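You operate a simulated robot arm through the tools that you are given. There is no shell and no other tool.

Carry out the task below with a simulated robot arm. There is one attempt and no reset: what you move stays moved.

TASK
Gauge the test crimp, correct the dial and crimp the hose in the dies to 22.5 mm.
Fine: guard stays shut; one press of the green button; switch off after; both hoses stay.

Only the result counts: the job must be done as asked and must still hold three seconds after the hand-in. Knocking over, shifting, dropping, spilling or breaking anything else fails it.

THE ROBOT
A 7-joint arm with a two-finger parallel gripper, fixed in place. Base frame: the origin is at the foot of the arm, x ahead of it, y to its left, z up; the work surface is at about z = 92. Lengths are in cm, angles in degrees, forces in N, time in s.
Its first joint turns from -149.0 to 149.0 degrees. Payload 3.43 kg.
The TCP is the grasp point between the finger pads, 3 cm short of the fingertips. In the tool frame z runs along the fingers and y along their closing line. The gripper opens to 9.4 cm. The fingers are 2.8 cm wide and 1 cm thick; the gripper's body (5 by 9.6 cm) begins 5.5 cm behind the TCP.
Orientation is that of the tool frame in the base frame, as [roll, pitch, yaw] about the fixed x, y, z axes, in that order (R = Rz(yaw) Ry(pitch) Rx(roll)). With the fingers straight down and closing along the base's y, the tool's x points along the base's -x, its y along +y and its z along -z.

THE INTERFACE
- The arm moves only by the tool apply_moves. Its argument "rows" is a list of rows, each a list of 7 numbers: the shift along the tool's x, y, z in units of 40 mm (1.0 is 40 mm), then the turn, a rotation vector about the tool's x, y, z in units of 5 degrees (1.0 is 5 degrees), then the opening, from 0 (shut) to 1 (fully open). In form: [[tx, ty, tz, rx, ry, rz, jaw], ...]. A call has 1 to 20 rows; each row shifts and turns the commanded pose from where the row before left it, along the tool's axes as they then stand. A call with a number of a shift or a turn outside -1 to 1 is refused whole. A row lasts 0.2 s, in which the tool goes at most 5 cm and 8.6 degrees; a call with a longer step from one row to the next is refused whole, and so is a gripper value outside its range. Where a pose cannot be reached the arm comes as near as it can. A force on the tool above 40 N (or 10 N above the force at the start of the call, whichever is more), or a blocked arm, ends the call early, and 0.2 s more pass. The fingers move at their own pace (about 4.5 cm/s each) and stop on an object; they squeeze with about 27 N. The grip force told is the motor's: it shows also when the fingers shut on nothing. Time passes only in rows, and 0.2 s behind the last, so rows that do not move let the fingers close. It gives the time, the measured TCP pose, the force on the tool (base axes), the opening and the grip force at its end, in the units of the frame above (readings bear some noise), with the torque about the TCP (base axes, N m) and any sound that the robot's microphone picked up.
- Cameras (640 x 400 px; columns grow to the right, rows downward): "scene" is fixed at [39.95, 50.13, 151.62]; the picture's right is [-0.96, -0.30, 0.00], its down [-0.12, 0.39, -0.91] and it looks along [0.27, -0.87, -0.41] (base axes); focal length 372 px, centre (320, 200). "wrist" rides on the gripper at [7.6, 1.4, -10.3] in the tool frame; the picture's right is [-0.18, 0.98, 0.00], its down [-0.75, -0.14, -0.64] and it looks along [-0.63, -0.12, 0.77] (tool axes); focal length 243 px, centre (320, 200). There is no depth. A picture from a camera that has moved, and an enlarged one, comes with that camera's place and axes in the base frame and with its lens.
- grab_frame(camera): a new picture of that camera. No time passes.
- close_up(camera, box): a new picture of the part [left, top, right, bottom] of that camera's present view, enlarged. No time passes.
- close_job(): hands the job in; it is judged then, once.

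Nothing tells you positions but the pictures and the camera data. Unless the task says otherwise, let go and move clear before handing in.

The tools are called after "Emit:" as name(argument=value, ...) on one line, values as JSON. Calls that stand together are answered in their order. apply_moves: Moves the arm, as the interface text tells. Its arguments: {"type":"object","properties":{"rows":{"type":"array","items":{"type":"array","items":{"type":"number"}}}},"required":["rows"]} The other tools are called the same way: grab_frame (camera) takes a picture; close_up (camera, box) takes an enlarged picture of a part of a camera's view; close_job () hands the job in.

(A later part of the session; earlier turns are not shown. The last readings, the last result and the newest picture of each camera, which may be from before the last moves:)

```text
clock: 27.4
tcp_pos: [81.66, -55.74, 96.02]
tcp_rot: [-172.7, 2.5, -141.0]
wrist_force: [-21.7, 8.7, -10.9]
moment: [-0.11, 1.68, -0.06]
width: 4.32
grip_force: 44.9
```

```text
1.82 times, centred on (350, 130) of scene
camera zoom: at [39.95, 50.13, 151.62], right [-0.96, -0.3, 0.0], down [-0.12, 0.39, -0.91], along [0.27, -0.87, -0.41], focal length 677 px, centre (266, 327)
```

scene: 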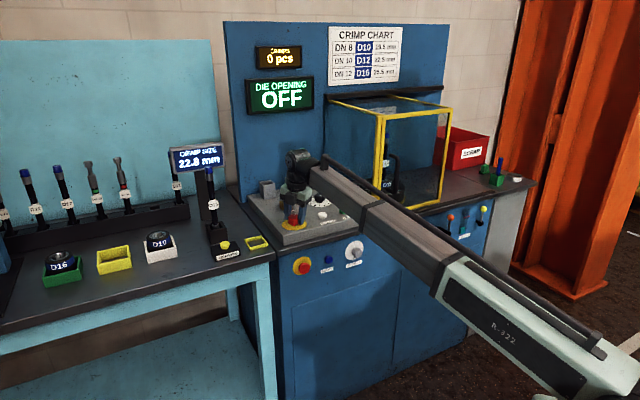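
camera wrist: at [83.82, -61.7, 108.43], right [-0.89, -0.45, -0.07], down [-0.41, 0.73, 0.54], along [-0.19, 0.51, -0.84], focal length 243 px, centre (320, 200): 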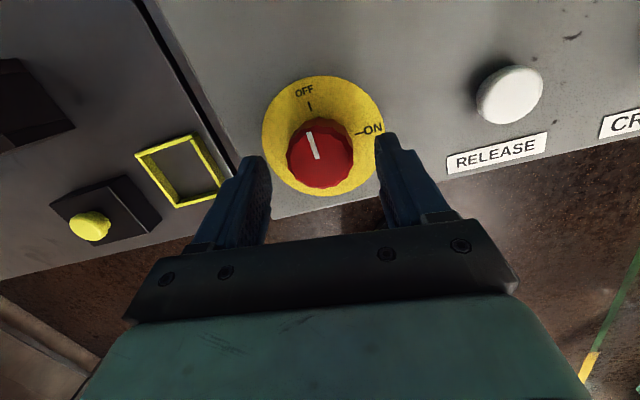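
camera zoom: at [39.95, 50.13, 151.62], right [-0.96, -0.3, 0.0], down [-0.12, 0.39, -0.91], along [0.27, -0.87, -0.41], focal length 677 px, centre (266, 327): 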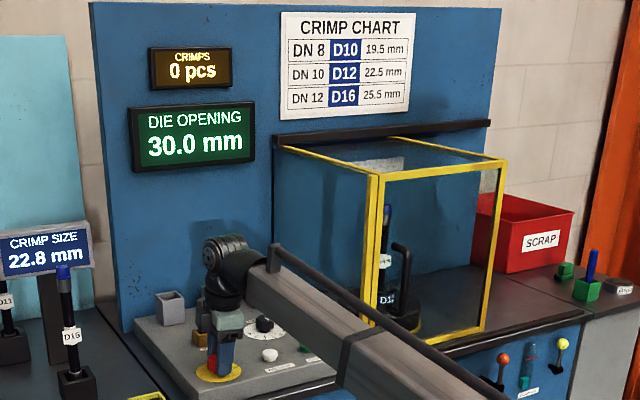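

The machine is on: the display shows DIE OPENING 30.0 mm. I'll release the knob and lift straight up.

Emit:
apply_moves(rows=[[0, 0, 0, 0, 0, 0, 0.5], [0, 0, 0, 0, 0, 0, 0.7], [0, 0, 0, 0, 0, 0, 0.7], [0, 0, 0, 0, 0, 0, 0.7], [-0.022, -0.063, -0.495, 0, 0, 0, 0.7], [-0.044, -0.127, -0.991, 0, 0, 0, 0.7], [-0.044, -0.127, -0.991, 0, 0, 0, 0.7], [-0.044, -0.127, -0.991, 0, 0, 0, 0.7], [-0.044, -0.127, -0.991, 0, 0, 0, 0.7]])

Emit:
grab_frame(camera="wrist")

Emit:
grab_frame(camera="scene")

```text
clock: 29.4
tcp_pos: [81.8, -55.58, 114.13]
tcp_rot: [-172.2, 2.5, -140.8]
wrist_force: [0.1, -0.1, 0.0]
moment: [0.01, 0.02, 0.0]
width: 6.56
grip_force: 0.0
```

```text
taken
camera wrist: at [73.87, -58.57, 123.7], right [-0.47, 0.88, -0.12], down [0.59, 0.42, 0.69], along [0.65, 0.25, -0.72], focal length 243 px, centre (320, 200)
```

wrist: 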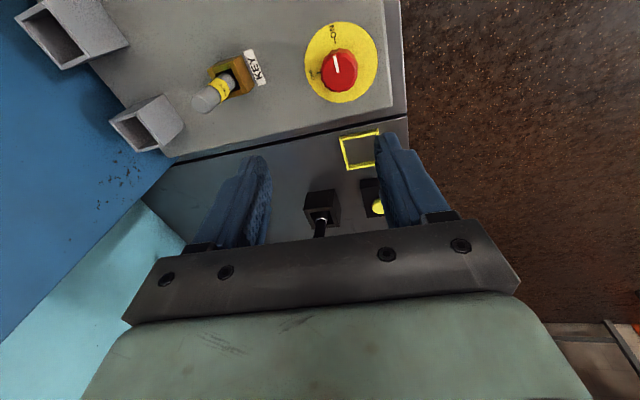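

```text
taken
```

scene: 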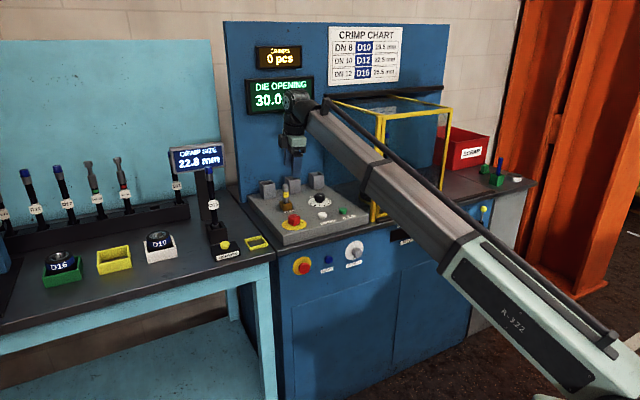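

The switch is on and released. Next is the dial, which stands on about .6. It is further out, so I need a strong outward tilt, and I'll set that orientation first while still high.

Emit:
apply_moves(rows=[[0, 0, 0, 0, 0, -0.95, 0.7], [0, 0, 0, 0, 0, -0.95, 0.7], [0, 0, 0, 0, 0, -0.95, 0.7], [0, 0, 0, 0, 0, -0.95, 0.7], [0, 0, 0, 0, 0, -0.95, 0.7], [0, 0, 0, 0, 0, -0.95, 0.7], [0, 0, 0, 0, 0, -0.95, 0.7], [0, 0, 0, 0, 0, -0.95, 0.7], [0, 0, 0, 0, 0, -0.95, 0.7], [0, 0, 0, 0, 0, -0.95, 0.7], [0, 0, 0, 0, 0, -0.95, 0.7], [0, 0, 0, 0, 0, -0.95, 0.7], [0, 0, 0, -0.174, 0.937, -0.059, 0.7], [0, 0, 0, -0.174, 0.937, -0.059, 0.7], [0, 0, 0, -0.174, 0.937, -0.059, 0.7], [0, 0, 0, -0.174, 0.937, -0.059, 0.7], [0, 0, 0, -0.174, 0.937, -0.059, 0.7], [0, 0, 0, -0.174, 0.937, -0.059, 0.7], [0, 0, 0, -0.174, 0.937, -0.059, 0.7]])

Emit:
grab_frame(camera="wrist")

```text
clock: 33.5
tcp_pos: [81.7, -55.82, 114.01]
tcp_rot: [180.0, -38.0, -84.0]
wrist_force: [-0.3, -0.4, 0.7]
moment: [-0.03, 0.01, -0.01]
width: 6.56
grip_force: 0.0
```

```text
taken
camera wrist: at [80.31, -55.68, 126.76], right [-0.99, 0.04, -0.11], down [0.04, 1.0, 0.04], along [0.12, 0.04, -0.99], focal length 243 px, centre (320, 200)
```

wrist: 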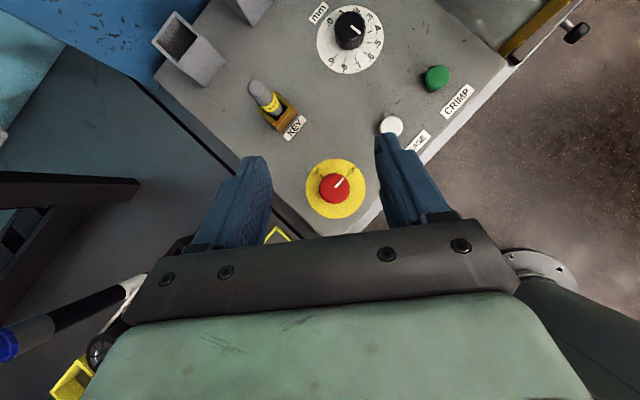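

The camera now looks nearly straight down, which suits reading the dial. I'll zoom in on it.

Emit:
close_up(camera="wrist", box=[295, 0, 405, 90])

Emit:
close_up(camera="wrist", box=[290, 140, 390, 230])

```text
4.44 times, centred on (350, 45) of wrist
camera zoom: at [80.31, -55.68, 126.76], right [-0.99, 0.04, -0.11], down [0.04, 1.0, 0.04], along [0.12, 0.04, -0.99], focal length 1078 px, centre (187, 889)
```

zoom: 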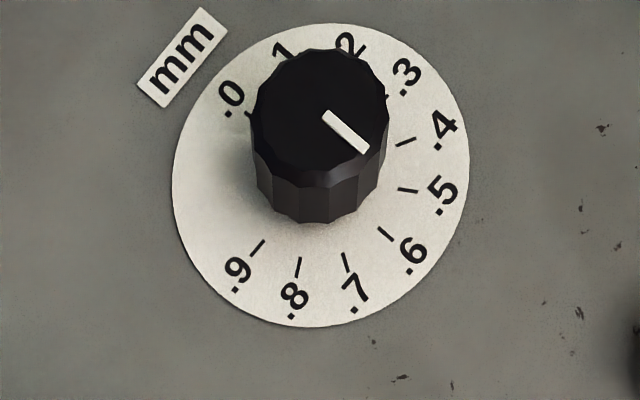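

```text
4.44 times, centred on (340, 185) of wrist
camera zoom: at [80.31, -55.68, 126.76], right [-0.99, 0.04, -0.11], down [0.04, 1.0, 0.04], along [0.12, 0.04, -0.99], focal length 1078 px, centre (231, 267)
```

zoom: 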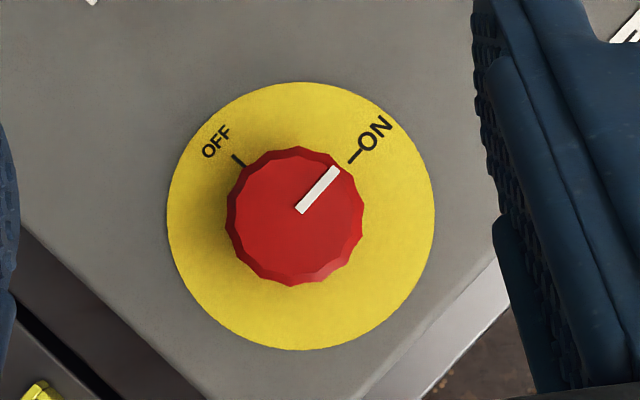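

The dial pointer is exactly on .6, so the target is .3 (90° counter-clockwise). The dial knob is centred at (79.2,-76.3) with its top near z = 95. I'll move over it and come down to a hover.

Emit:
apply_moves(rows=[[0.7315, 0.2315, 0.5715, 0, 0, 0, 0.7], [0.7315, 0.2315, 0.5715, 0, 0, 0, 0.7], [0.7315, 0.2315, 0.5715, 0, 0, 0, 0.7], [0.7315, 0.2315, 0.5715, 0, 0, 0, 0.7], [0.7315, 0.2315, 0.5715, 0, 0, 0, 0.7], [-0.477, 0, 0.611, 0, 0, 0, 0.7], [-0.477, 0, 0.611, 0, 0, 0, 0.7], [-0.477, 0, 0.611, 0, 0, 0, 0.7], [-0.477, 0, 0.611, 0, 0, 0, 0.7], [0, 0, 0, 0, 0, 0, 0.7]])

Emit:
grab_frame(camera="wrist")

Emit:
grab_frame(camera="scene")

```text
clock: 35.6
tcp_pos: [78.93, -74.71, 101.65]
tcp_rot: [-180.0, -37.9, -84.2]
wrist_force: [0.1, 0.0, 0.4]
moment: [0.0, 0.03, -0.01]
width: 6.59
grip_force: 0.1
```

```text
taken
camera wrist: at [77.55, -74.49, 114.35], right [-0.99, 0.04, -0.11], down [0.04, 1.0, 0.04], along [0.12, 0.04, -0.99], focal length 243 px, centre (320, 200)
```

wrist: 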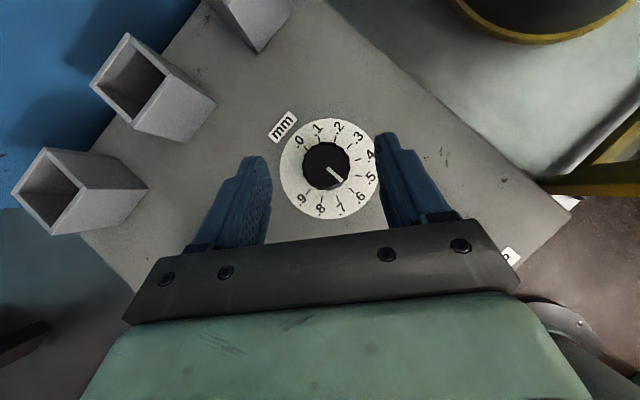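

```text
taken
```

scene: 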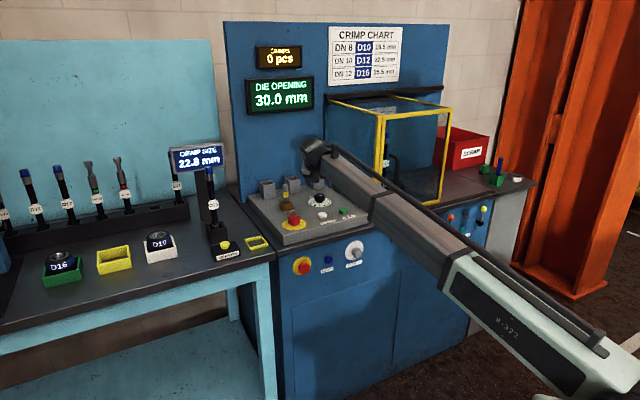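

The tool is well aligned over the dial. I'll lower onto it.

Emit:
apply_moves(rows=[[-0.281, 0, 0.389, 0, 0, 0, 0.7], [-0.281, 0, 0.389, 0, 0, 0, 0.7], [-0.281, 0, 0.389, 0, 0, 0, 0.7], [0, 0, 0, 0, 0, 0, 0.7]])

Emit:
close_up(camera="wrist", box=[200, 60, 440, 240])

Emit:
close_up(camera="scene", box=[280, 160, 360, 220])

```text
clock: 36.6
tcp_pos: [78.97, -75.0, 95.6]
tcp_rot: [180.0, -38.1, -84.1]
wrist_force: [0.4, -0.2, -1.2]
moment: [-0.01, 0.0, 0.01]
width: 6.58
grip_force: 0.1
```

```text
2.22 times, centred on (320, 150) of wrist
camera zoom: at [77.62, -74.83, 108.53], right [-0.99, 0.04, -0.11], down [0.04, 1.0, 0.04], along [0.12, 0.04, -0.99], focal length 539 px, centre (320, 311)
```

zoom: 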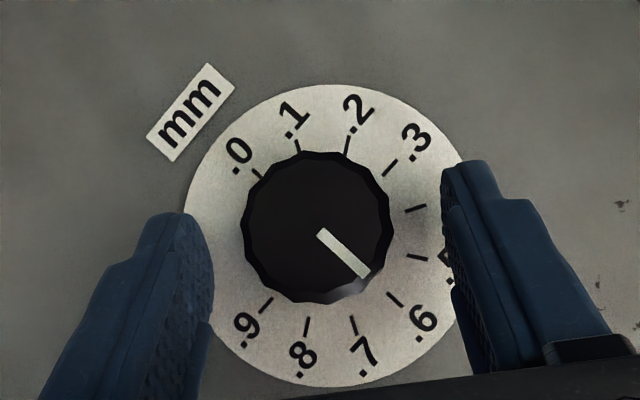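

```text
6.67 times, centred on (320, 190) of scene
camera zoom: at [39.95, 50.13, 151.62], right [-0.96, -0.3, 0.0], down [-0.12, 0.39, -0.91], along [0.27, -0.87, -0.41], focal length 2481 px, centre (320, 267)
```

zoom: 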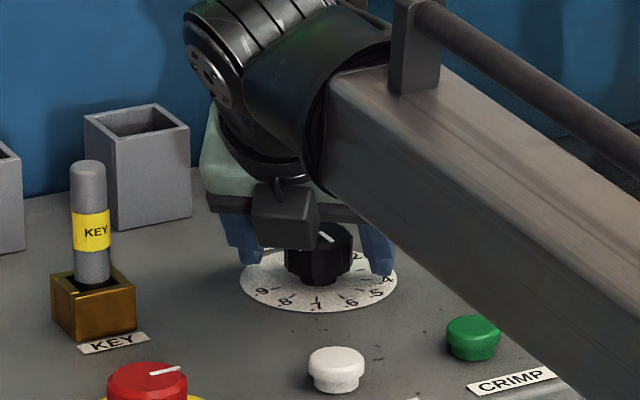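

The knob sits between the pads and nothing is touching yet. I'll close on the dial knob.

Emit:
apply_moves(rows=[[0, 0, 0, 0, 0, 0, 0.45], [0, 0, 0, 0, 0, 0, 0.3], [0, 0, 0, 0, 0, 0, 0.3], [0, 0, 0, 0, 0, 0, 0.3]])

Emit:
close_up(camera="wrist", box=[200, 60, 440, 240])

```text
clock: 37.6
tcp_pos: [79.14, -74.94, 95.76]
tcp_rot: [-180.0, -37.9, -84.2]
wrist_force: [1.9, -0.4, 0.2]
moment: [-0.1, 0.11, 0.05]
width: 3.9
grip_force: 45.2
```

```text
2.22 times, centred on (320, 150) of wrist
camera zoom: at [77.64, -74.83, 108.53], right [-0.99, 0.04, -0.11], down [0.04, 1.0, 0.04], along [0.12, 0.04, -0.99], focal length 539 px, centre (320, 311)
```

zoom: 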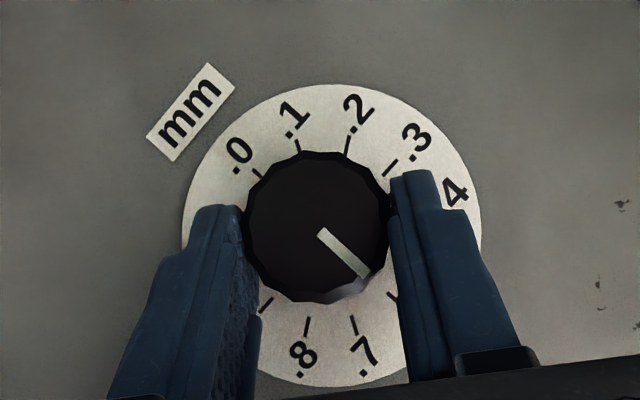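

The grip on the dial is good. I'll turn it counter-clockwise about the vertical by 25° as a first step.

Emit:
apply_moves(rows=[[0, 0.032, 0, 0.616, 0, -0.788, 0.3], [0, 0.032, 0, 0.616, 0, -0.788, 0.3], [0, 0.032, 0, 0.616, 0, -0.788, 0.3], [0, 0.032, 0, 0.616, 0, -0.788, 0.3], [0, 0.032, 0, 0.616, 0, -0.788, 0.3], [0, 0, 0, 0, 0, 0, 0.3]])

Emit:
close_up(camera="wrist", box=[200, 60, 440, 240])

```text
clock: 39.0
tcp_pos: [78.42, -75.12, 95.88]
tcp_rot: [-180.0, -38.0, -59.0]
wrist_force: [6.8, 2.8, -2.7]
moment: [0.5, 0.5, 0.12]
width: 3.89
grip_force: 45.1
```

```text
2.22 times, centred on (320, 150) of wrist
camera zoom: at [77.1, -75.67, 108.54], right [-0.92, -0.38, -0.11], down [-0.39, 0.92, 0.04], along [0.09, 0.08, -0.99], focal length 539 px, centre (320, 311)
```

zoom: 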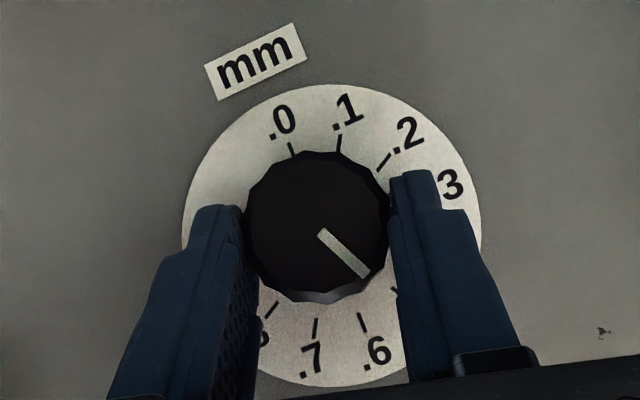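

The dial followed perfectly. I'll open the jaw, swing back around the knob without lifting, and take a new grip.

Emit:
apply_moves(rows=[[0, 0, 0, 0, 0, 0, 0.7], [0, 0, 0, 0, 0, 0, 0.7], [0, 0, 0, 0, 0, 0, 0.7], [0, -0.032, 0, -0.616, 0, 0.788, 0.7], [0, -0.032, 0, -0.616, 0, 0.788, 0.7], [0, -0.032, 0, -0.616, 0, 0.788, 0.7], [0, -0.032, 0, -0.616, 0, 0.788, 0.7], [0, -0.032, 0, -0.616, 0, 0.788, 0.7], [0, -0.013, 0, -0.246, 0, 0.315, 0.7], [0, 0, 0, 0, 0, 0, 0.7]])

Emit:
close_up(camera="wrist", box=[200, 60, 440, 240])

```text
clock: 41.2
tcp_pos: [79.05, -74.88, 95.78]
tcp_rot: [-180.0, -38.0, -86.2]
wrist_force: [-0.5, -0.2, 0.4]
moment: [0.02, -0.05, -0.01]
width: 6.55
grip_force: 0.2
```

```text
2.22 times, centred on (320, 150) of wrist
camera zoom: at [77.67, -74.76, 108.55], right [-0.99, 0.08, -0.11], down [0.07, 1.0, 0.04], along [0.12, 0.03, -0.99], focal length 539 px, centre (320, 311)
```

zoom: 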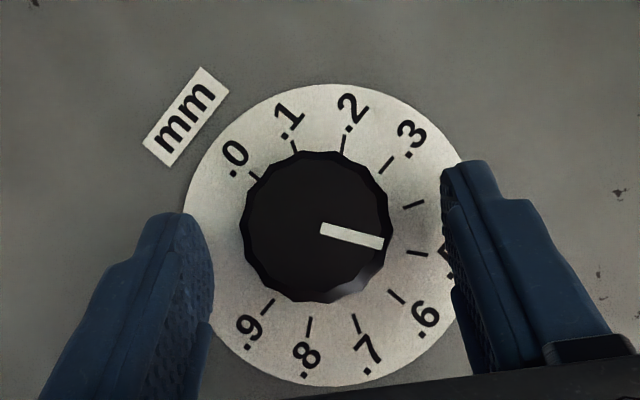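

The dial held its new place, at about .52. I'll grip again and turn another 31°.

Emit:
apply_moves(rows=[[0, 0, 0, 0, 0, 0, 0.45], [0, 0, 0, 0, 0, 0, 0.3], [0, 0, 0, 0, 0, 0, 0.3], [0, 0, 0, 0, 0, 0, 0.3], [0, 0.032, 0, 0.616, 0, -0.788, 0.3], [0, 0.032, 0, 0.616, 0, -0.788, 0.3], [0, 0.032, 0, 0.616, 0, -0.788, 0.3], [0, 0.032, 0, 0.616, 0, -0.788, 0.3], [0, 0.032, 0, 0.616, 0, -0.788, 0.3], [0, 0.032, 0, 0.616, 0, -0.788, 0.3], [0, 0.006, 0, 0.123, 0, -0.158, 0.3], [0, 0, 0, 0, 0, 0, 0.3]])

Emit:
close_up(camera="wrist", box=[200, 60, 440, 240])

```text
clock: 43.9
tcp_pos: [78.35, -75.15, 95.83]
tcp_rot: [-179.9, -38.0, -55.1]
wrist_force: [-0.1, 0.7, -7.1]
moment: [-0.02, -0.04, -0.01]
width: 3.88
grip_force: 45.0
```

```text
2.22 times, centred on (320, 150) of wrist
camera zoom: at [77.07, -75.81, 108.57], right [-0.89, -0.44, -0.11], down [-0.45, 0.89, 0.04], along [0.08, 0.09, -0.99], focal length 539 px, centre (320, 311)
```

zoom: 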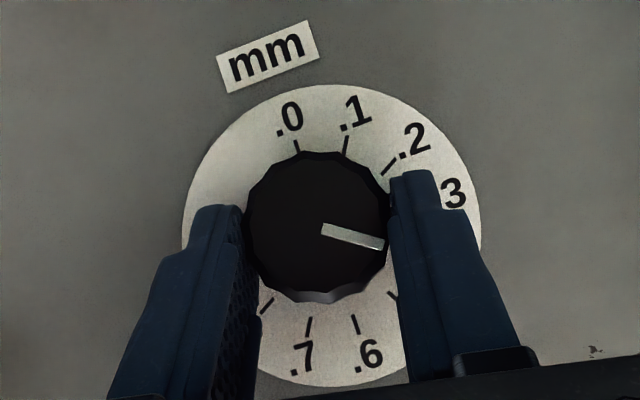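

That's 56° in total. I'll reposition for the next grip.

Emit:
apply_moves(rows=[[0, 0, 0, 0, 0, 0, 0.7], [0, 0, 0, 0, 0, 0, 0.7], [0, 0, 0, 0, 0, 0, 0.7], [0, -0.032, 0, -0.616, 0, 0.788, 0.7], [0, -0.032, 0, -0.616, 0, 0.788, 0.7], [0, -0.032, 0, -0.616, 0, 0.788, 0.7], [0, -0.032, 0, -0.616, 0, 0.788, 0.7], [0, -0.032, 0, -0.616, 0, 0.788, 0.7], [0, -0.032, 0, -0.616, 0, 0.788, 0.7], [0, -0.019, 0, -0.37, 0, 0.473, 0.7], [0, 0, 0, 0, 0, 0, 0.7]])

Emit:
close_up(camera="wrist", box=[200, 60, 440, 240])

```text
clock: 46.2
tcp_pos: [79.1, -74.78, 95.82]
tcp_rot: [179.9, -38.1, -88.2]
wrist_force: [0.1, -0.1, 0.2]
moment: [-0.01, -0.01, -0.03]
width: 6.58
grip_force: 0.0
```

```text
2.22 times, centred on (320, 150) of wrist
camera zoom: at [77.72, -74.62, 108.61], right [-0.99, 0.11, -0.11], down [0.11, 0.99, 0.04], along [0.12, 0.03, -0.99], focal length 539 px, centre (320, 311)
```

zoom: 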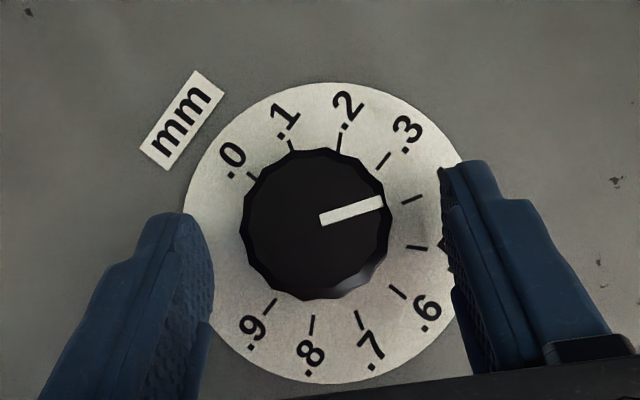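

The dial now reads about .42, so about 37° remain. I'll grip and turn 32° more.

Emit:
apply_moves(rows=[[0, 0, 0, 0, 0, 0, 0.45], [0, 0, 0, 0, 0, 0, 0.3], [0, 0, 0, 0, 0, 0, 0.3], [0, 0, 0, 0, 0, 0, 0.3], [0, 0.032, 0, 0.616, 0, -0.788, 0.3], [0, 0.032, 0, 0.616, 0, -0.788, 0.3], [0, 0.032, 0, 0.616, 0, -0.788, 0.3], [0, 0.032, 0, 0.616, 0, -0.788, 0.3], [0, 0.032, 0, 0.616, 0, -0.788, 0.3], [0, 0.032, 0, 0.616, 0, -0.788, 0.3], [0, 0.013, 0, 0.246, 0, -0.315, 0.3], [0, 0, 0, 0, 0, 0, 0.3]])

Emit:
close_up(camera="wrist", box=[200, 60, 440, 240])

```text
clock: 48.9
tcp_pos: [78.36, -75.09, 95.9]
tcp_rot: [-179.9, -38.0, -56.0]
wrist_force: [-0.5, -1.6, -7.4]
moment: [-0.84, -0.31, 0.0]
width: 3.95
grip_force: 44.9
```

```text
2.22 times, centred on (320, 150) of wrist
camera zoom: at [77.02, -75.7, 108.62], right [-0.9, -0.43, -0.11], down [-0.44, 0.9, 0.04], along [0.08, 0.09, -0.99], focal length 539 px, centre (320, 311)
```

zoom: 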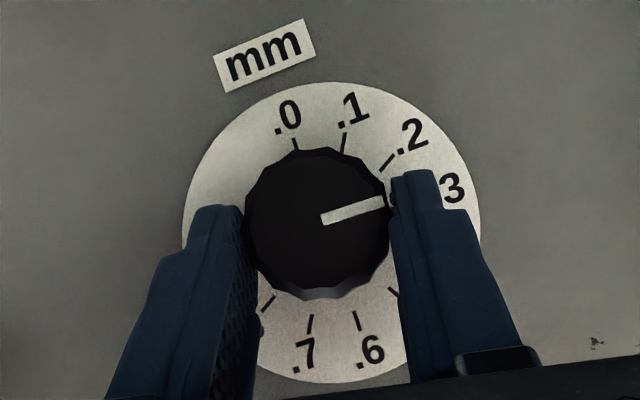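

Nearly there, at about .32. I'll open and swing back slightly so I can read it without the finger in the way.

Emit:
apply_moves(rows=[[0, 0, 0, 0, 0, 0, 0.7], [0, 0, 0, 0, 0, 0, 0.7], [0, 0, 0, 0, 0, 0, 0.7], [0, -0.032, 0, -0.616, 0, 0.788, 0.7], [0, -0.032, 0, -0.616, 0, 0.788, 0.7], [0, -0.032, 0, -0.616, 0, 0.788, 0.7], [0, -0.032, 0, -0.616, 0, 0.788, 0.7], [0, 0, 0, 0, 0, 0, 0.7]])

Emit:
close_up(camera="wrist", box=[240, 70, 400, 240])

```text
clock: 50.6
tcp_pos: [78.72, -74.9, 95.84]
tcp_rot: [179.9, -38.1, -76.2]
wrist_force: [-0.9, 0.1, 0.6]
moment: [0.02, 0.01, 0.04]
width: 6.54
grip_force: 0.0
```

```text
2.35 times, centred on (320, 155) of wrist
camera zoom: at [77.38, -74.98, 108.65], right [-0.99, -0.09, -0.11], down [-0.1, 0.99, 0.04], along [0.11, 0.05, -0.99], focal length 571 px, centre (320, 306)
```

zoom: 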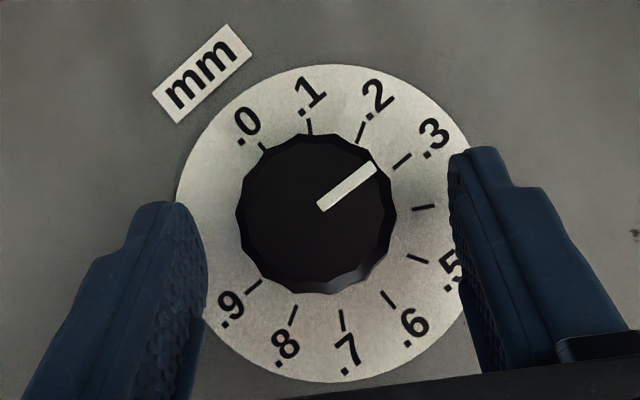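

The dial reads about .309, so I'll nudge the last 2.6° to land on .3.

Emit:
apply_moves(rows=[[0, 0, 0, 0, 0, 0, 0.45], [0, 0, 0, 0, 0, 0, 0.3], [0, 0, 0, 0, 0, 0, 0.3], [0, 0, 0, 0, 0, 0, 0.3], [0, 0.017, 0, 0.32, 0, -0.41, 0.3], [0, 0, 0, 0, 0, 0, 0.3], [0, 0, 0, 0, 0, 0, 0.3]])

Emit:
close_up(camera="wrist", box=[240, 70, 400, 240])

```text
clock: 52.2
tcp_pos: [78.77, -74.82, 95.8]
tcp_rot: [179.9, -38.1, -73.4]
wrist_force: [3.8, -1.2, 2.9]
moment: [0.51, 0.46, 0.06]
width: 3.92
grip_force: 45.1
```

```text
2.35 times, centred on (320, 155) of wrist
camera zoom: at [77.34, -75.05, 108.65], right [-0.98, -0.14, -0.11], down [-0.15, 0.99, 0.04], along [0.11, 0.06, -0.99], focal length 571 px, centre (320, 306)
```

zoom: 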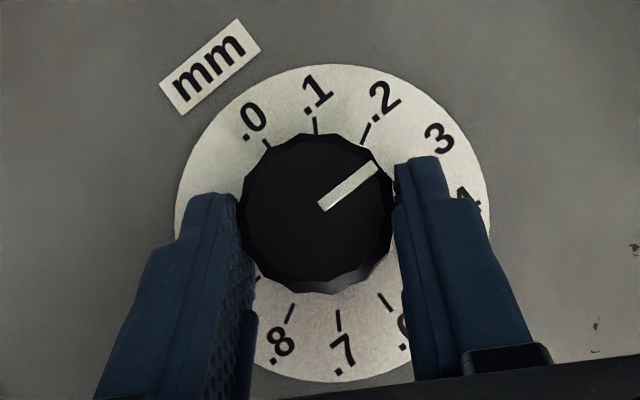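

I'll release, lift straight up, and read the dial again.

Emit:
apply_moves(rows=[[0, 0, 0, 0, 0, 0, 0.7], [0, 0, 0, 0, 0, 0, 0.7], [0, 0, 0, 0, 0, 0, 0.7], [0.308, 0, -0.394, 0, 0, 0, 0.7], [0.617, 0, -0.787, 0, 0, 0, 0.7], [0.617, 0, -0.787, 0, 0, 0, 0.7], [0.617, 0, -0.787, 0, 0, 0, 0.7], [0, 0, 0, 0, 0, 0, 0.7]])

Emit:
grab_frame(camera="wrist")

Emit:
close_up(camera="wrist", box=[265, 110, 385, 210])

```text
clock: 54.0
tcp_pos: [78.74, -75.05, 109.97]
tcp_rot: [-179.9, -37.9, -73.5]
wrist_force: [-0.1, -0.3, 1.3]
moment: [-0.01, -0.04, -0.04]
width: 6.56
grip_force: 0.0
```

```text
taken
camera wrist: at [77.39, -75.19, 122.72], right [-0.98, -0.14, -0.11], down [-0.15, 0.99, 0.04], along [0.11, 0.06, -0.99], focal length 243 px, centre (320, 200)
```

wrist: 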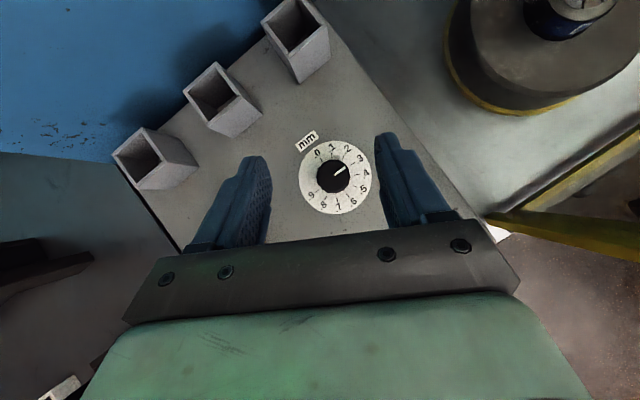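

```text
4.00 times, centred on (325, 160) of wrist
camera zoom: at [77.39, -75.19, 122.72], right [-0.98, -0.14, -0.11], down [-0.15, 0.99, 0.04], along [0.11, 0.06, -0.99], focal length 970 px, centre (300, 360)
```

zoom: 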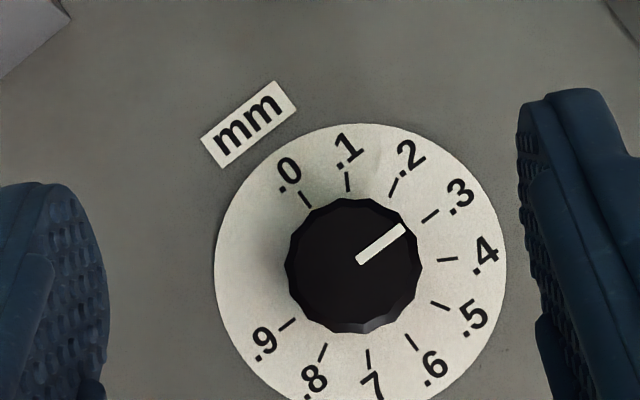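

The dial now reads .30 within reading error. All that's left before switching off is one press of the green button. I'll reduce the tilt, bring the fingers together and hover above the button at about (68.2,-69.7).

Emit:
apply_moves(rows=[[0, 0, 0, 0, -1, 0, 0.5], [0, 0, 0, 0, -1, 0, 0.3], [0, 0, 0, 0, -1, 0, 0.1], [0, 0, 0, 0, -1, 0, 0.03], [-0.655, 0.537, 0.189, 0, 0, 0, 0.03], [-0.655, 0.537, 0.189, 0, 0, 0, 0.03], [-0.655, 0.537, 0.189, 0, 0, 0, 0.03], [-0.655, 0.537, 0.189, 0, 0, 0, 0.03], [0, 0, 0, 0, 0, 0, 0.03]])

Emit:
grab_frame(camera="wrist")

Emit:
grab_frame(camera="scene")

```text
clock: 56.0
tcp_pos: [67.96, -68.56, 103.67]
tcp_rot: [-179.9, -18.0, -73.5]
wrist_force: [-0.4, -0.3, -0.9]
moment: [-0.03, -0.01, 0.0]
width: 0.29
grip_force: 0.1
```

```text
taken
camera wrist: at [67.78, -72.96, 115.83], right [-0.99, -0.11, -0.06], down [-0.13, 0.92, 0.38], along [0.01, 0.38, -0.92], focal length 243 px, centre (320, 200)
```

wrist: 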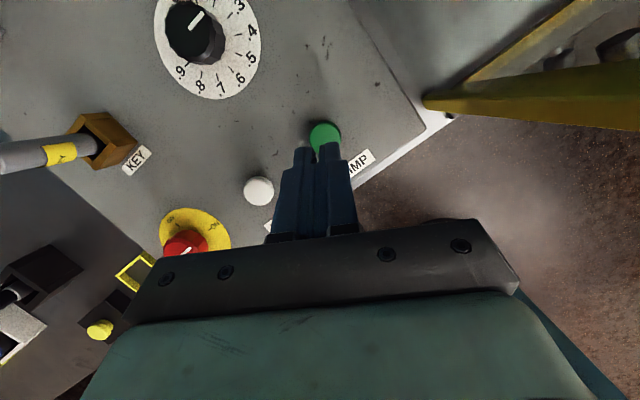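

```text
taken
```

scene: 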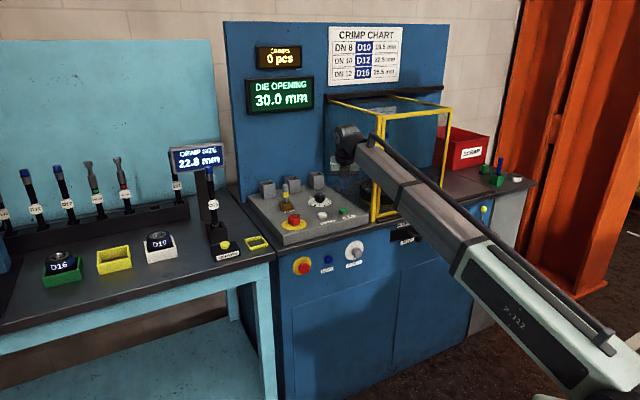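

The machine is on at 30.0 mm with 0 pieces, and the fingertips hover over the green button. I'll come down close, then press once in slow, steady steps.

Emit:
apply_moves(rows=[[-0.0915, 0.011, 0.798, 0, 0, 0, 0.03], [-0.0915, 0.011, 0.798, 0, 0, 0, 0.03], [0, 0, 0, 0, 0, 0, 0.03]])

Emit:
close_up(camera="wrist", box=[220, 70, 420, 210])

Emit:
close_up(camera="scene", box=[300, 170, 400, 240])

```text
clock: 56.9
tcp_pos: [68.22, -69.87, 97.29]
tcp_rot: [-180.0, -18.0, -73.5]
wrist_force: [0.1, 0.2, -1.0]
moment: [0.01, -0.02, 0.01]
width: 0.27
grip_force: 0.0
```

```text
2.86 times, centred on (320, 140) of wrist
camera zoom: at [68.09, -74.31, 109.46], right [-0.99, -0.11, -0.06], down [-0.13, 0.92, 0.38], along [0.01, 0.38, -0.92], focal length 693 px, centre (320, 371)
```

zoom: 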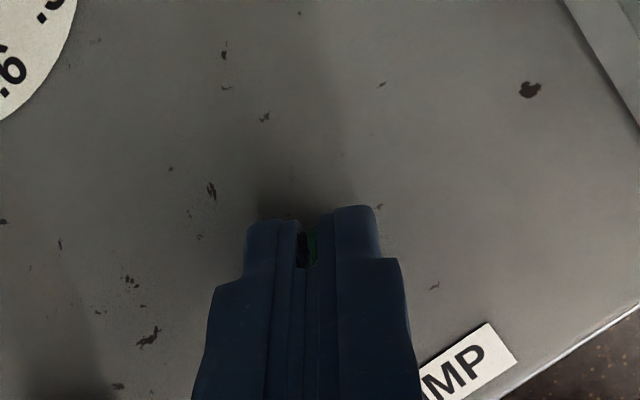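

```text
5.71 times, centred on (350, 205) of scene
camera zoom: at [39.95, 50.13, 151.62], right [-0.96, -0.3, 0.0], down [-0.12, 0.39, -0.91], along [0.27, -0.87, -0.41], focal length 2127 px, centre (149, 171)
```

zoom: 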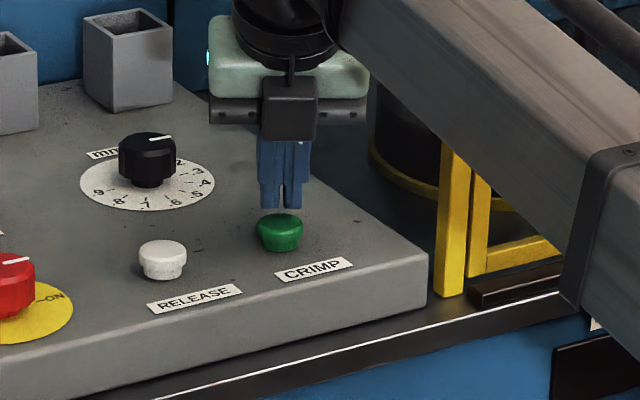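

The fingertips are directly above the green button. Pressing once now.

Emit:
apply_moves(rows=[[-0.031, 0, 0.095, 0, 0, 0, 0.03], [-0.031, 0, 0.095, 0, 0, 0, 0.03], [-0.0193, 0, 0.0595, 0, 0, 0, 0.03], [-0.0193, 0, 0.0595, 0, 0, 0, 0.03], [-0.0193, 0, 0.0595, 0, 0, 0, 0.03], [-0.0193, 0, 0.0595, 0, 0, 0, 0.03], [-0.0193, 0, 0.0595, 0, 0, 0, 0.03]])

Emit:
grab_frame(camera="scene")

Emit:
close_up(camera="scene", box=[300, 170, 400, 240])

```text
clock: 58.2
tcp_pos: [68.26, -69.98, 96.26]
tcp_rot: [-179.9, -18.4, -73.5]
wrist_force: [-5.1, 5.2, 27.3]
moment: [0.31, 0.17, 0.0]
width: 0.27
grip_force: 0.6
heard: click
stopped in row 6: the force on the tool passed its limit at 43 N (the readings are from after the stop); the commanded pose is now the measured one
```

```text
taken
```

scene: 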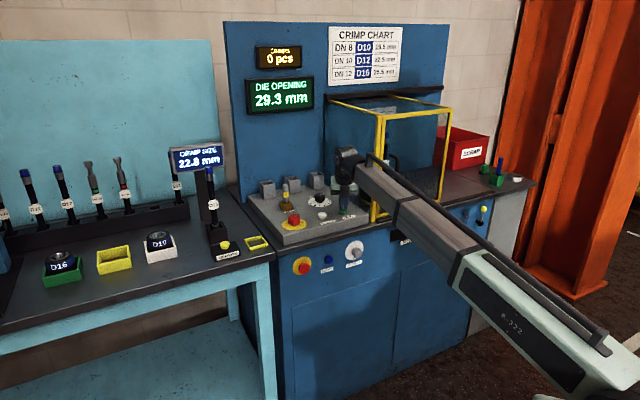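

```text
5.71 times, centred on (350, 205) of scene
camera zoom: at [39.95, 50.13, 151.62], right [-0.96, -0.3, 0.0], down [-0.12, 0.39, -0.91], along [0.27, -0.87, -0.41], focal length 2127 px, centre (149, 171)
```

zoom: 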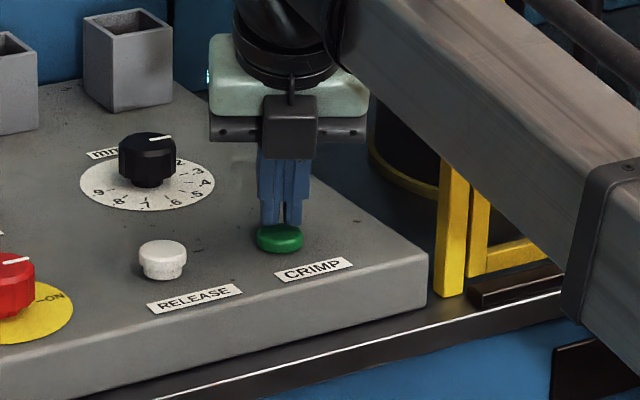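

The button clicked and the dies are closing (29.3 mm). I'll keep it held without moving so there is no chance of a second press, and watch the display.

Emit:
apply_moves(rows=[[0, 0, 0, 0, 0, 0, 0.03], [0, 0, 0, 0, 0, 0, 0.03], [0, 0, 0, 0, 0, 0, 0.03], [0, 0, 0, 0, 0, 0, 0.03], [0, 0, 0, 0, 0, 0, 0.03]])

Emit:
close_up(camera="scene", box=[220, 20, 480, 240])

```text
clock: 59.4
tcp_pos: [68.23, -69.9, 96.08]
tcp_rot: [-179.9, -18.4, -73.5]
wrist_force: [-4.0, 6.5, 36.1]
moment: [0.32, 0.15, -0.02]
width: 0.31
grip_force: 0.3
```

```text
1.82 times, centred on (350, 130) of scene
camera zoom: at [39.95, 50.13, 151.62], right [-0.96, -0.3, 0.0], down [-0.12, 0.39, -0.91], along [0.27, -0.87, -0.41], focal length 677 px, centre (266, 327)
```

zoom: 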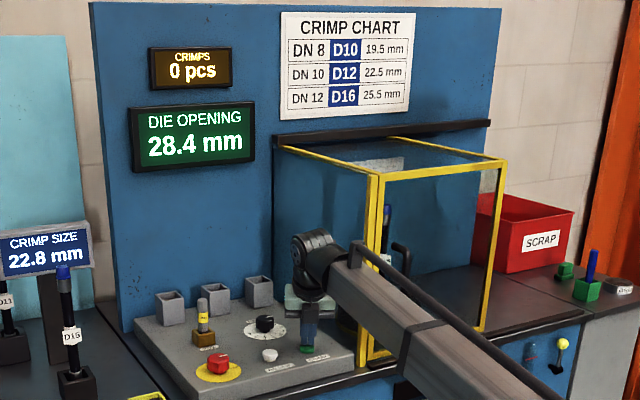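

The dies are closing at about 0.75 mm/s. I'll keep holding.

Emit:
apply_moves(rows=[[0, 0, 0, 0, 0, 0, 0.03], [0, 0, 0, 0, 0, 0, 0.03], [0, 0, 0, 0, 0, 0, 0.03], [0, 0, 0, 0, 0, 0, 0.03], [0, 0, 0, 0, 0, 0, 0.03], [0, 0, 0, 0, 0, 0, 0.03], [0, 0, 0, 0, 0, 0, 0.03], [0, 0, 0, 0, 0, 0, 0.03], [0, 0, 0, 0, 0, 0, 0.03], [0, 0, 0, 0, 0, 0, 0.03], [0, 0, 0, 0, 0, 0, 0.03], [0, 0, 0, 0, 0, 0, 0.03], [0, 0, 0, 0, 0, 0, 0.03], [0, 0, 0, 0, 0, 0, 0.03], [0, 0, 0, 0, 0, 0, 0.03]])

Emit:
close_up(camera="scene", box=[220, 20, 480, 240])

```text
clock: 62.6
tcp_pos: [68.28, -70.0, 96.18]
tcp_rot: [-179.9, -18.4, -73.5]
wrist_force: [-0.1, 3.0, 38.6]
moment: [0.24, 0.05, -0.02]
width: 0.33
grip_force: 0.4
```

```text
1.82 times, centred on (350, 130) of scene
camera zoom: at [39.95, 50.13, 151.62], right [-0.96, -0.3, 0.0], down [-0.12, 0.39, -0.91], along [0.27, -0.87, -0.41], focal length 677 px, centre (266, 327)
```

zoom: 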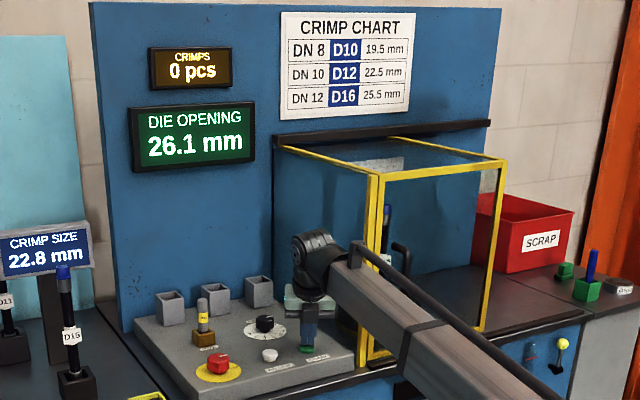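

It reads 26.1 mm and is still closing. I'll keep holding.

Emit:
apply_moves(rows=[[0, 0, 0, 0, 0, 0, 0.03], [0, 0, 0, 0, 0, 0, 0.03], [0, 0, 0, 0, 0, 0, 0.03], [0, 0, 0, 0, 0, 0, 0.03], [0, 0, 0, 0, 0, 0, 0.03], [0, 0, 0, 0, 0, 0, 0.03], [0, 0, 0, 0, 0, 0, 0.03], [0, 0, 0, 0, 0, 0, 0.03], [0, 0, 0, 0, 0, 0, 0.03], [0, 0, 0, 0, 0, 0, 0.03], [0, 0, 0, 0, 0, 0, 0.03], [0, 0, 0, 0, 0, 0, 0.03], [0, 0, 0, 0, 0, 0, 0.03], [0, 0, 0, 0, 0, 0, 0.03], [0, 0, 0, 0, 0, 0, 0.03], [0, 0, 0, 0, 0, 0, 0.03], [0, 0, 0, 0, 0, 0, 0.03], [0, 0, 0, 0, 0, 0, 0.03]])

Emit:
close_up(camera="scene", box=[220, 20, 480, 240])

```text
clock: 66.4
tcp_pos: [68.23, -69.92, 96.11]
tcp_rot: [-179.9, -18.4, -73.5]
wrist_force: [1.0, 1.2, 39.4]
moment: [0.15, 0.02, -0.03]
width: 0.3
grip_force: 0.1
```

```text
1.82 times, centred on (350, 130) of scene
camera zoom: at [39.95, 50.13, 151.62], right [-0.96, -0.3, 0.0], down [-0.12, 0.39, -0.91], along [0.27, -0.87, -0.41], focal length 677 px, centre (266, 327)
```

zoom: 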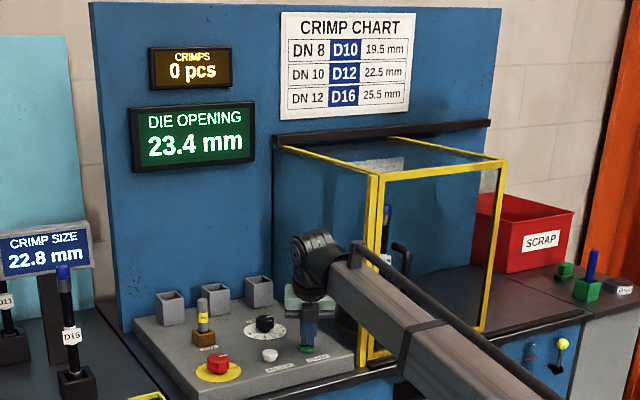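

It reads 23.4 mm, about to reach the set size. I'll keep holding and check more often.

Emit:
apply_moves(rows=[[0, 0, 0, 0, 0, 0, 0.03], [0, 0, 0, 0, 0, 0, 0.03], [0, 0, 0, 0, 0, 0, 0.03], [0, 0, 0, 0, 0, 0, 0.03], [0, 0, 0, 0, 0, 0, 0.03], [0, 0, 0, 0, 0, 0, 0.03]])

Emit:
close_up(camera="scene", box=[220, 20, 480, 240])

```text
clock: 67.8
tcp_pos: [68.27, -70.04, 96.14]
tcp_rot: [-179.9, -18.4, -73.5]
wrist_force: [1.7, -0.2, 38.9]
moment: [0.16, 0.04, -0.03]
width: 0.3
grip_force: 0.6
```

```text
1.82 times, centred on (350, 130) of scene
camera zoom: at [39.95, 50.13, 151.62], right [-0.96, -0.3, 0.0], down [-0.12, 0.39, -0.91], along [0.27, -0.87, -0.41], focal length 677 px, centre (266, 327)
```

zoom: 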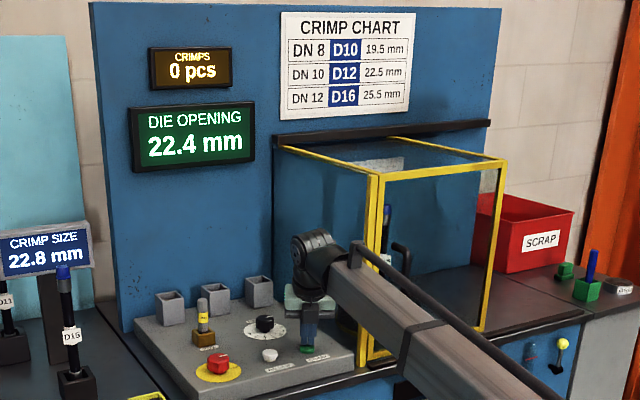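

It reads 22.4 mm and the counter is still at 0. I'll hold a little longer until the cycle finishes.

Emit:
apply_moves(rows=[[0, 0, 0, 0, 0, 0, 0.03], [0, 0, 0, 0, 0, 0, 0.03], [0, 0, 0, 0, 0, 0, 0.03]])

Emit:
close_up(camera="scene", box=[220, 20, 480, 240])

```text
clock: 68.6
tcp_pos: [68.16, -69.9, 96.09]
tcp_rot: [-179.9, -18.5, -73.5]
wrist_force: [1.0, 0.1, 40.3]
moment: [0.15, 0.01, -0.05]
width: 0.33
grip_force: 0.3
```

```text
1.82 times, centred on (350, 130) of scene
camera zoom: at [39.95, 50.13, 151.62], right [-0.96, -0.3, 0.0], down [-0.12, 0.39, -0.91], along [0.27, -0.87, -0.41], focal length 677 px, centre (266, 327)
```

zoom: 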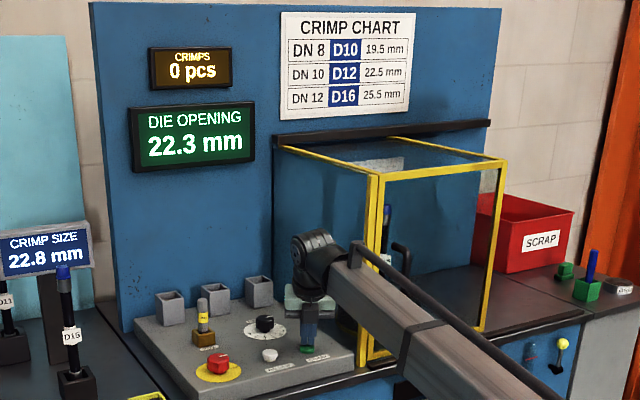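

It reads 22.3 mm, which matches dial .3. The test crimp came out 0.2 mm above its .6 setting, so this should give 22.5 mm. I'll hold to see whether the cycle completes.

Emit:
apply_moves(rows=[[0, 0, 0, 0, 0, 0, 0.03], [0, 0, 0, 0, 0, 0, 0.03], [0, 0, 0, 0, 0, 0, 0.03], [0, 0, 0, 0, 0, 0, 0.03], [0, 0, 0, 0, 0, 0, 0.03], [0, 0, 0, 0, 0, 0, 0.03]])

Emit:
close_up(camera="scene", box=[220, 20, 480, 240])

```text
clock: 70.0
tcp_pos: [68.23, -69.85, 96.08]
tcp_rot: [-180.0, -18.4, -73.4]
wrist_force: [-0.8, 1.4, 39.0]
moment: [0.16, 0.03, 0.02]
width: 0.3
grip_force: 0.5
```

```text
1.82 times, centred on (350, 130) of scene
camera zoom: at [39.95, 50.13, 151.62], right [-0.96, -0.3, 0.0], down [-0.12, 0.39, -0.91], along [0.27, -0.87, -0.41], focal length 677 px, centre (266, 327)
```

zoom: 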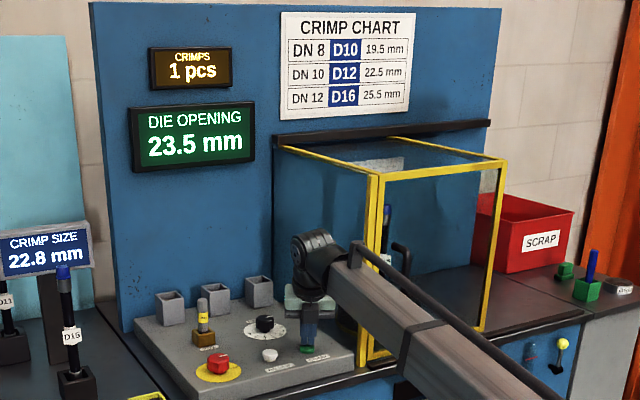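

The counter now shows 1 pc and the dies are opening again, so the crimp is done. I'll lift off the green button now.

Emit:
apply_moves(rows=[[0.079, 0, -0.237, 0, 0, 0, 0.03], [0.316, 0, -0.949, 0, 0, 0, 0.03], [0.316, 0, -0.949, 0, 0, 0, 0.03], [0.316, 0, -0.949, 0, 0, 0, 0.03], [0.316, 0, -0.949, 0, 0, 0, 0.1], [0, 0, 0, 0, 0, 0, 0.1]])

Emit:
close_up(camera="scene", box=[220, 20, 480, 240])

Emit:
grab_frame(camera="wrist")

```text
clock: 71.4
tcp_pos: [68.34, -70.03, 113.23]
tcp_rot: [-179.9, -18.3, -73.5]
wrist_force: [0.5, 0.8, -0.1]
moment: [-0.01, -0.03, -0.02]
width: 0.94
grip_force: 0.0
```

```text
1.82 times, centred on (350, 130) of scene
camera zoom: at [39.95, 50.13, 151.62], right [-0.96, -0.3, 0.0], down [-0.12, 0.39, -0.91], along [0.27, -0.87, -0.41], focal length 677 px, centre (266, 327)
```

zoom: 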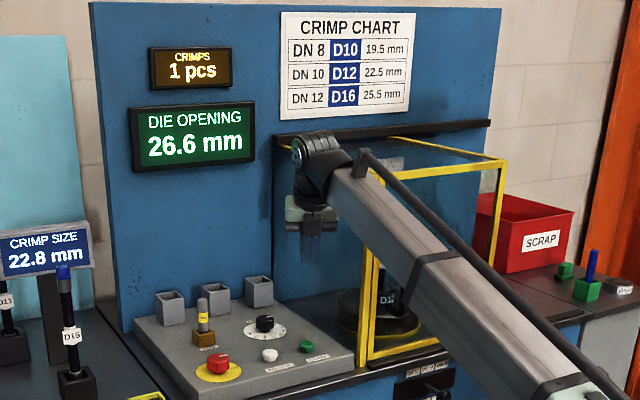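

```text
taken
camera wrist: at [68.16, -74.3, 125.28], right [-0.99, -0.11, -0.06], down [-0.13, 0.92, 0.37], along [0.01, 0.38, -0.93], focal length 243 px, centre (320, 200)
```

wrist: 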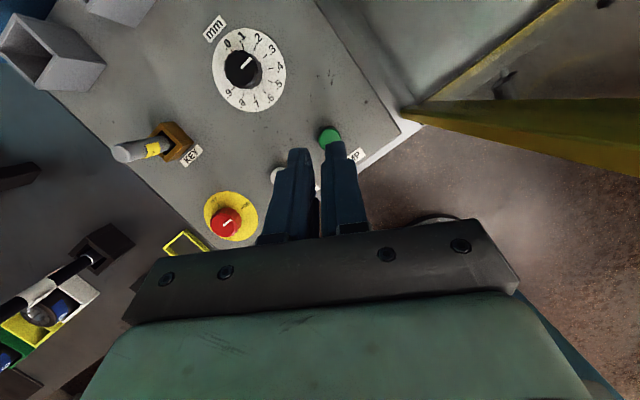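

The dies are opening as normal. Next I'll move to the main switch to turn it off, reducing the tilt and translating at a safe height.

Emit:
apply_moves(rows=[[0, 0, 0, 0.351, -0.813, 0, 0.3], [0, 0, 0, 0.351, -0.813, 0, 0.5], [0, 0, 0, 0.351, -0.813, 0, 0.7], [-0.504, -0.8335, 0.1825, 0, 0, 0, 0.7], [-0.504, -0.8335, 0.1825, 0, 0, 0, 0.7], [-0.504, -0.8335, 0.1825, 0, 0, 0, 0.7], [-0.504, -0.8335, 0.1825, 0, 0, 0, 0.7], [-0.504, -0.8335, 0.1825, 0, 0, 0, 0.7], [0, 0, 0, 0, 0, 0, 0.7]])

Emit:
grab_frame(camera="scene")

```text
clock: 73.4
tcp_pos: [81.64, -55.51, 109.82]
tcp_rot: [-174.7, -6.2, -72.9]
wrist_force: [-0.3, -1.1, 0.1]
moment: [-0.02, 0.0, -0.04]
width: 6.58
grip_force: 0.0
```

```text
taken
```

scene: 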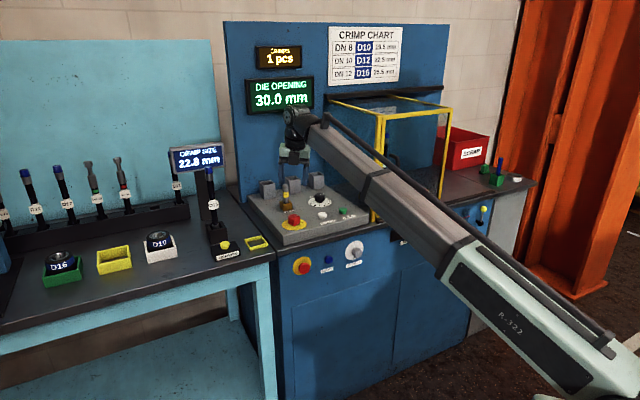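

The dies are back at 30.0 mm with 1 pc counted. I'll turn the tool so it has room for the 90° turn back to OFF.

Emit:
apply_moves(rows=[[0, 0, 0, 0, 0, 0.97, 0.7], [0, 0, 0, 0, 0, 0.97, 0.7], [0, 0, 0, 0, 0, 0.97, 0.7], [0, 0, 0, 0, 0, 0.97, 0.7], [0, 0, 0, 0, 0, 0.97, 0.7], [0, 0, 0, 0, 0, 0.97, 0.7], [0, 0, 0, 0, 0, 0.97, 0.7], [0, 0, 0, 0, 0, 0.97, 0.7], [0, 0, 0, 0, 0, 0.97, 0.7], [0, 0, 0, 0, 0, 0.97, 0.7], [0, 0, 0, 0, 0, 0.97, 0.7], [0, 0, 0, 0, 0, 0.97, 0.7], [0, 0, 0, 0, 0, 0.97, 0.7], [0, 0, 0, 0, 0, 0.97, 0.7], [0, 0, 0, 0, 0, 0, 0.7]])

Emit:
grab_frame(camera="wrist")

```text
clock: 76.6
tcp_pos: [81.58, -55.7, 109.69]
tcp_rot: [-172.5, 2.4, -140.6]
wrist_force: [-0.5, -0.7, -0.3]
moment: [-0.01, -0.01, -0.01]
width: 6.57
grip_force: 0.1
```

```text
taken
camera wrist: at [73.64, -58.76, 119.34], right [-0.47, 0.87, -0.12], down [0.59, 0.42, 0.69], along [0.65, 0.25, -0.72], focal length 243 px, centre (320, 200)
```

wrist: 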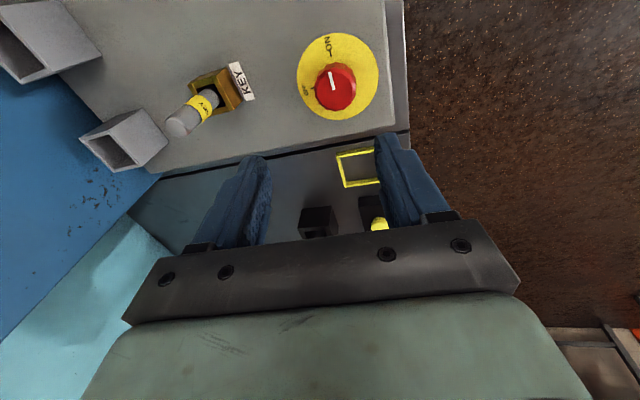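

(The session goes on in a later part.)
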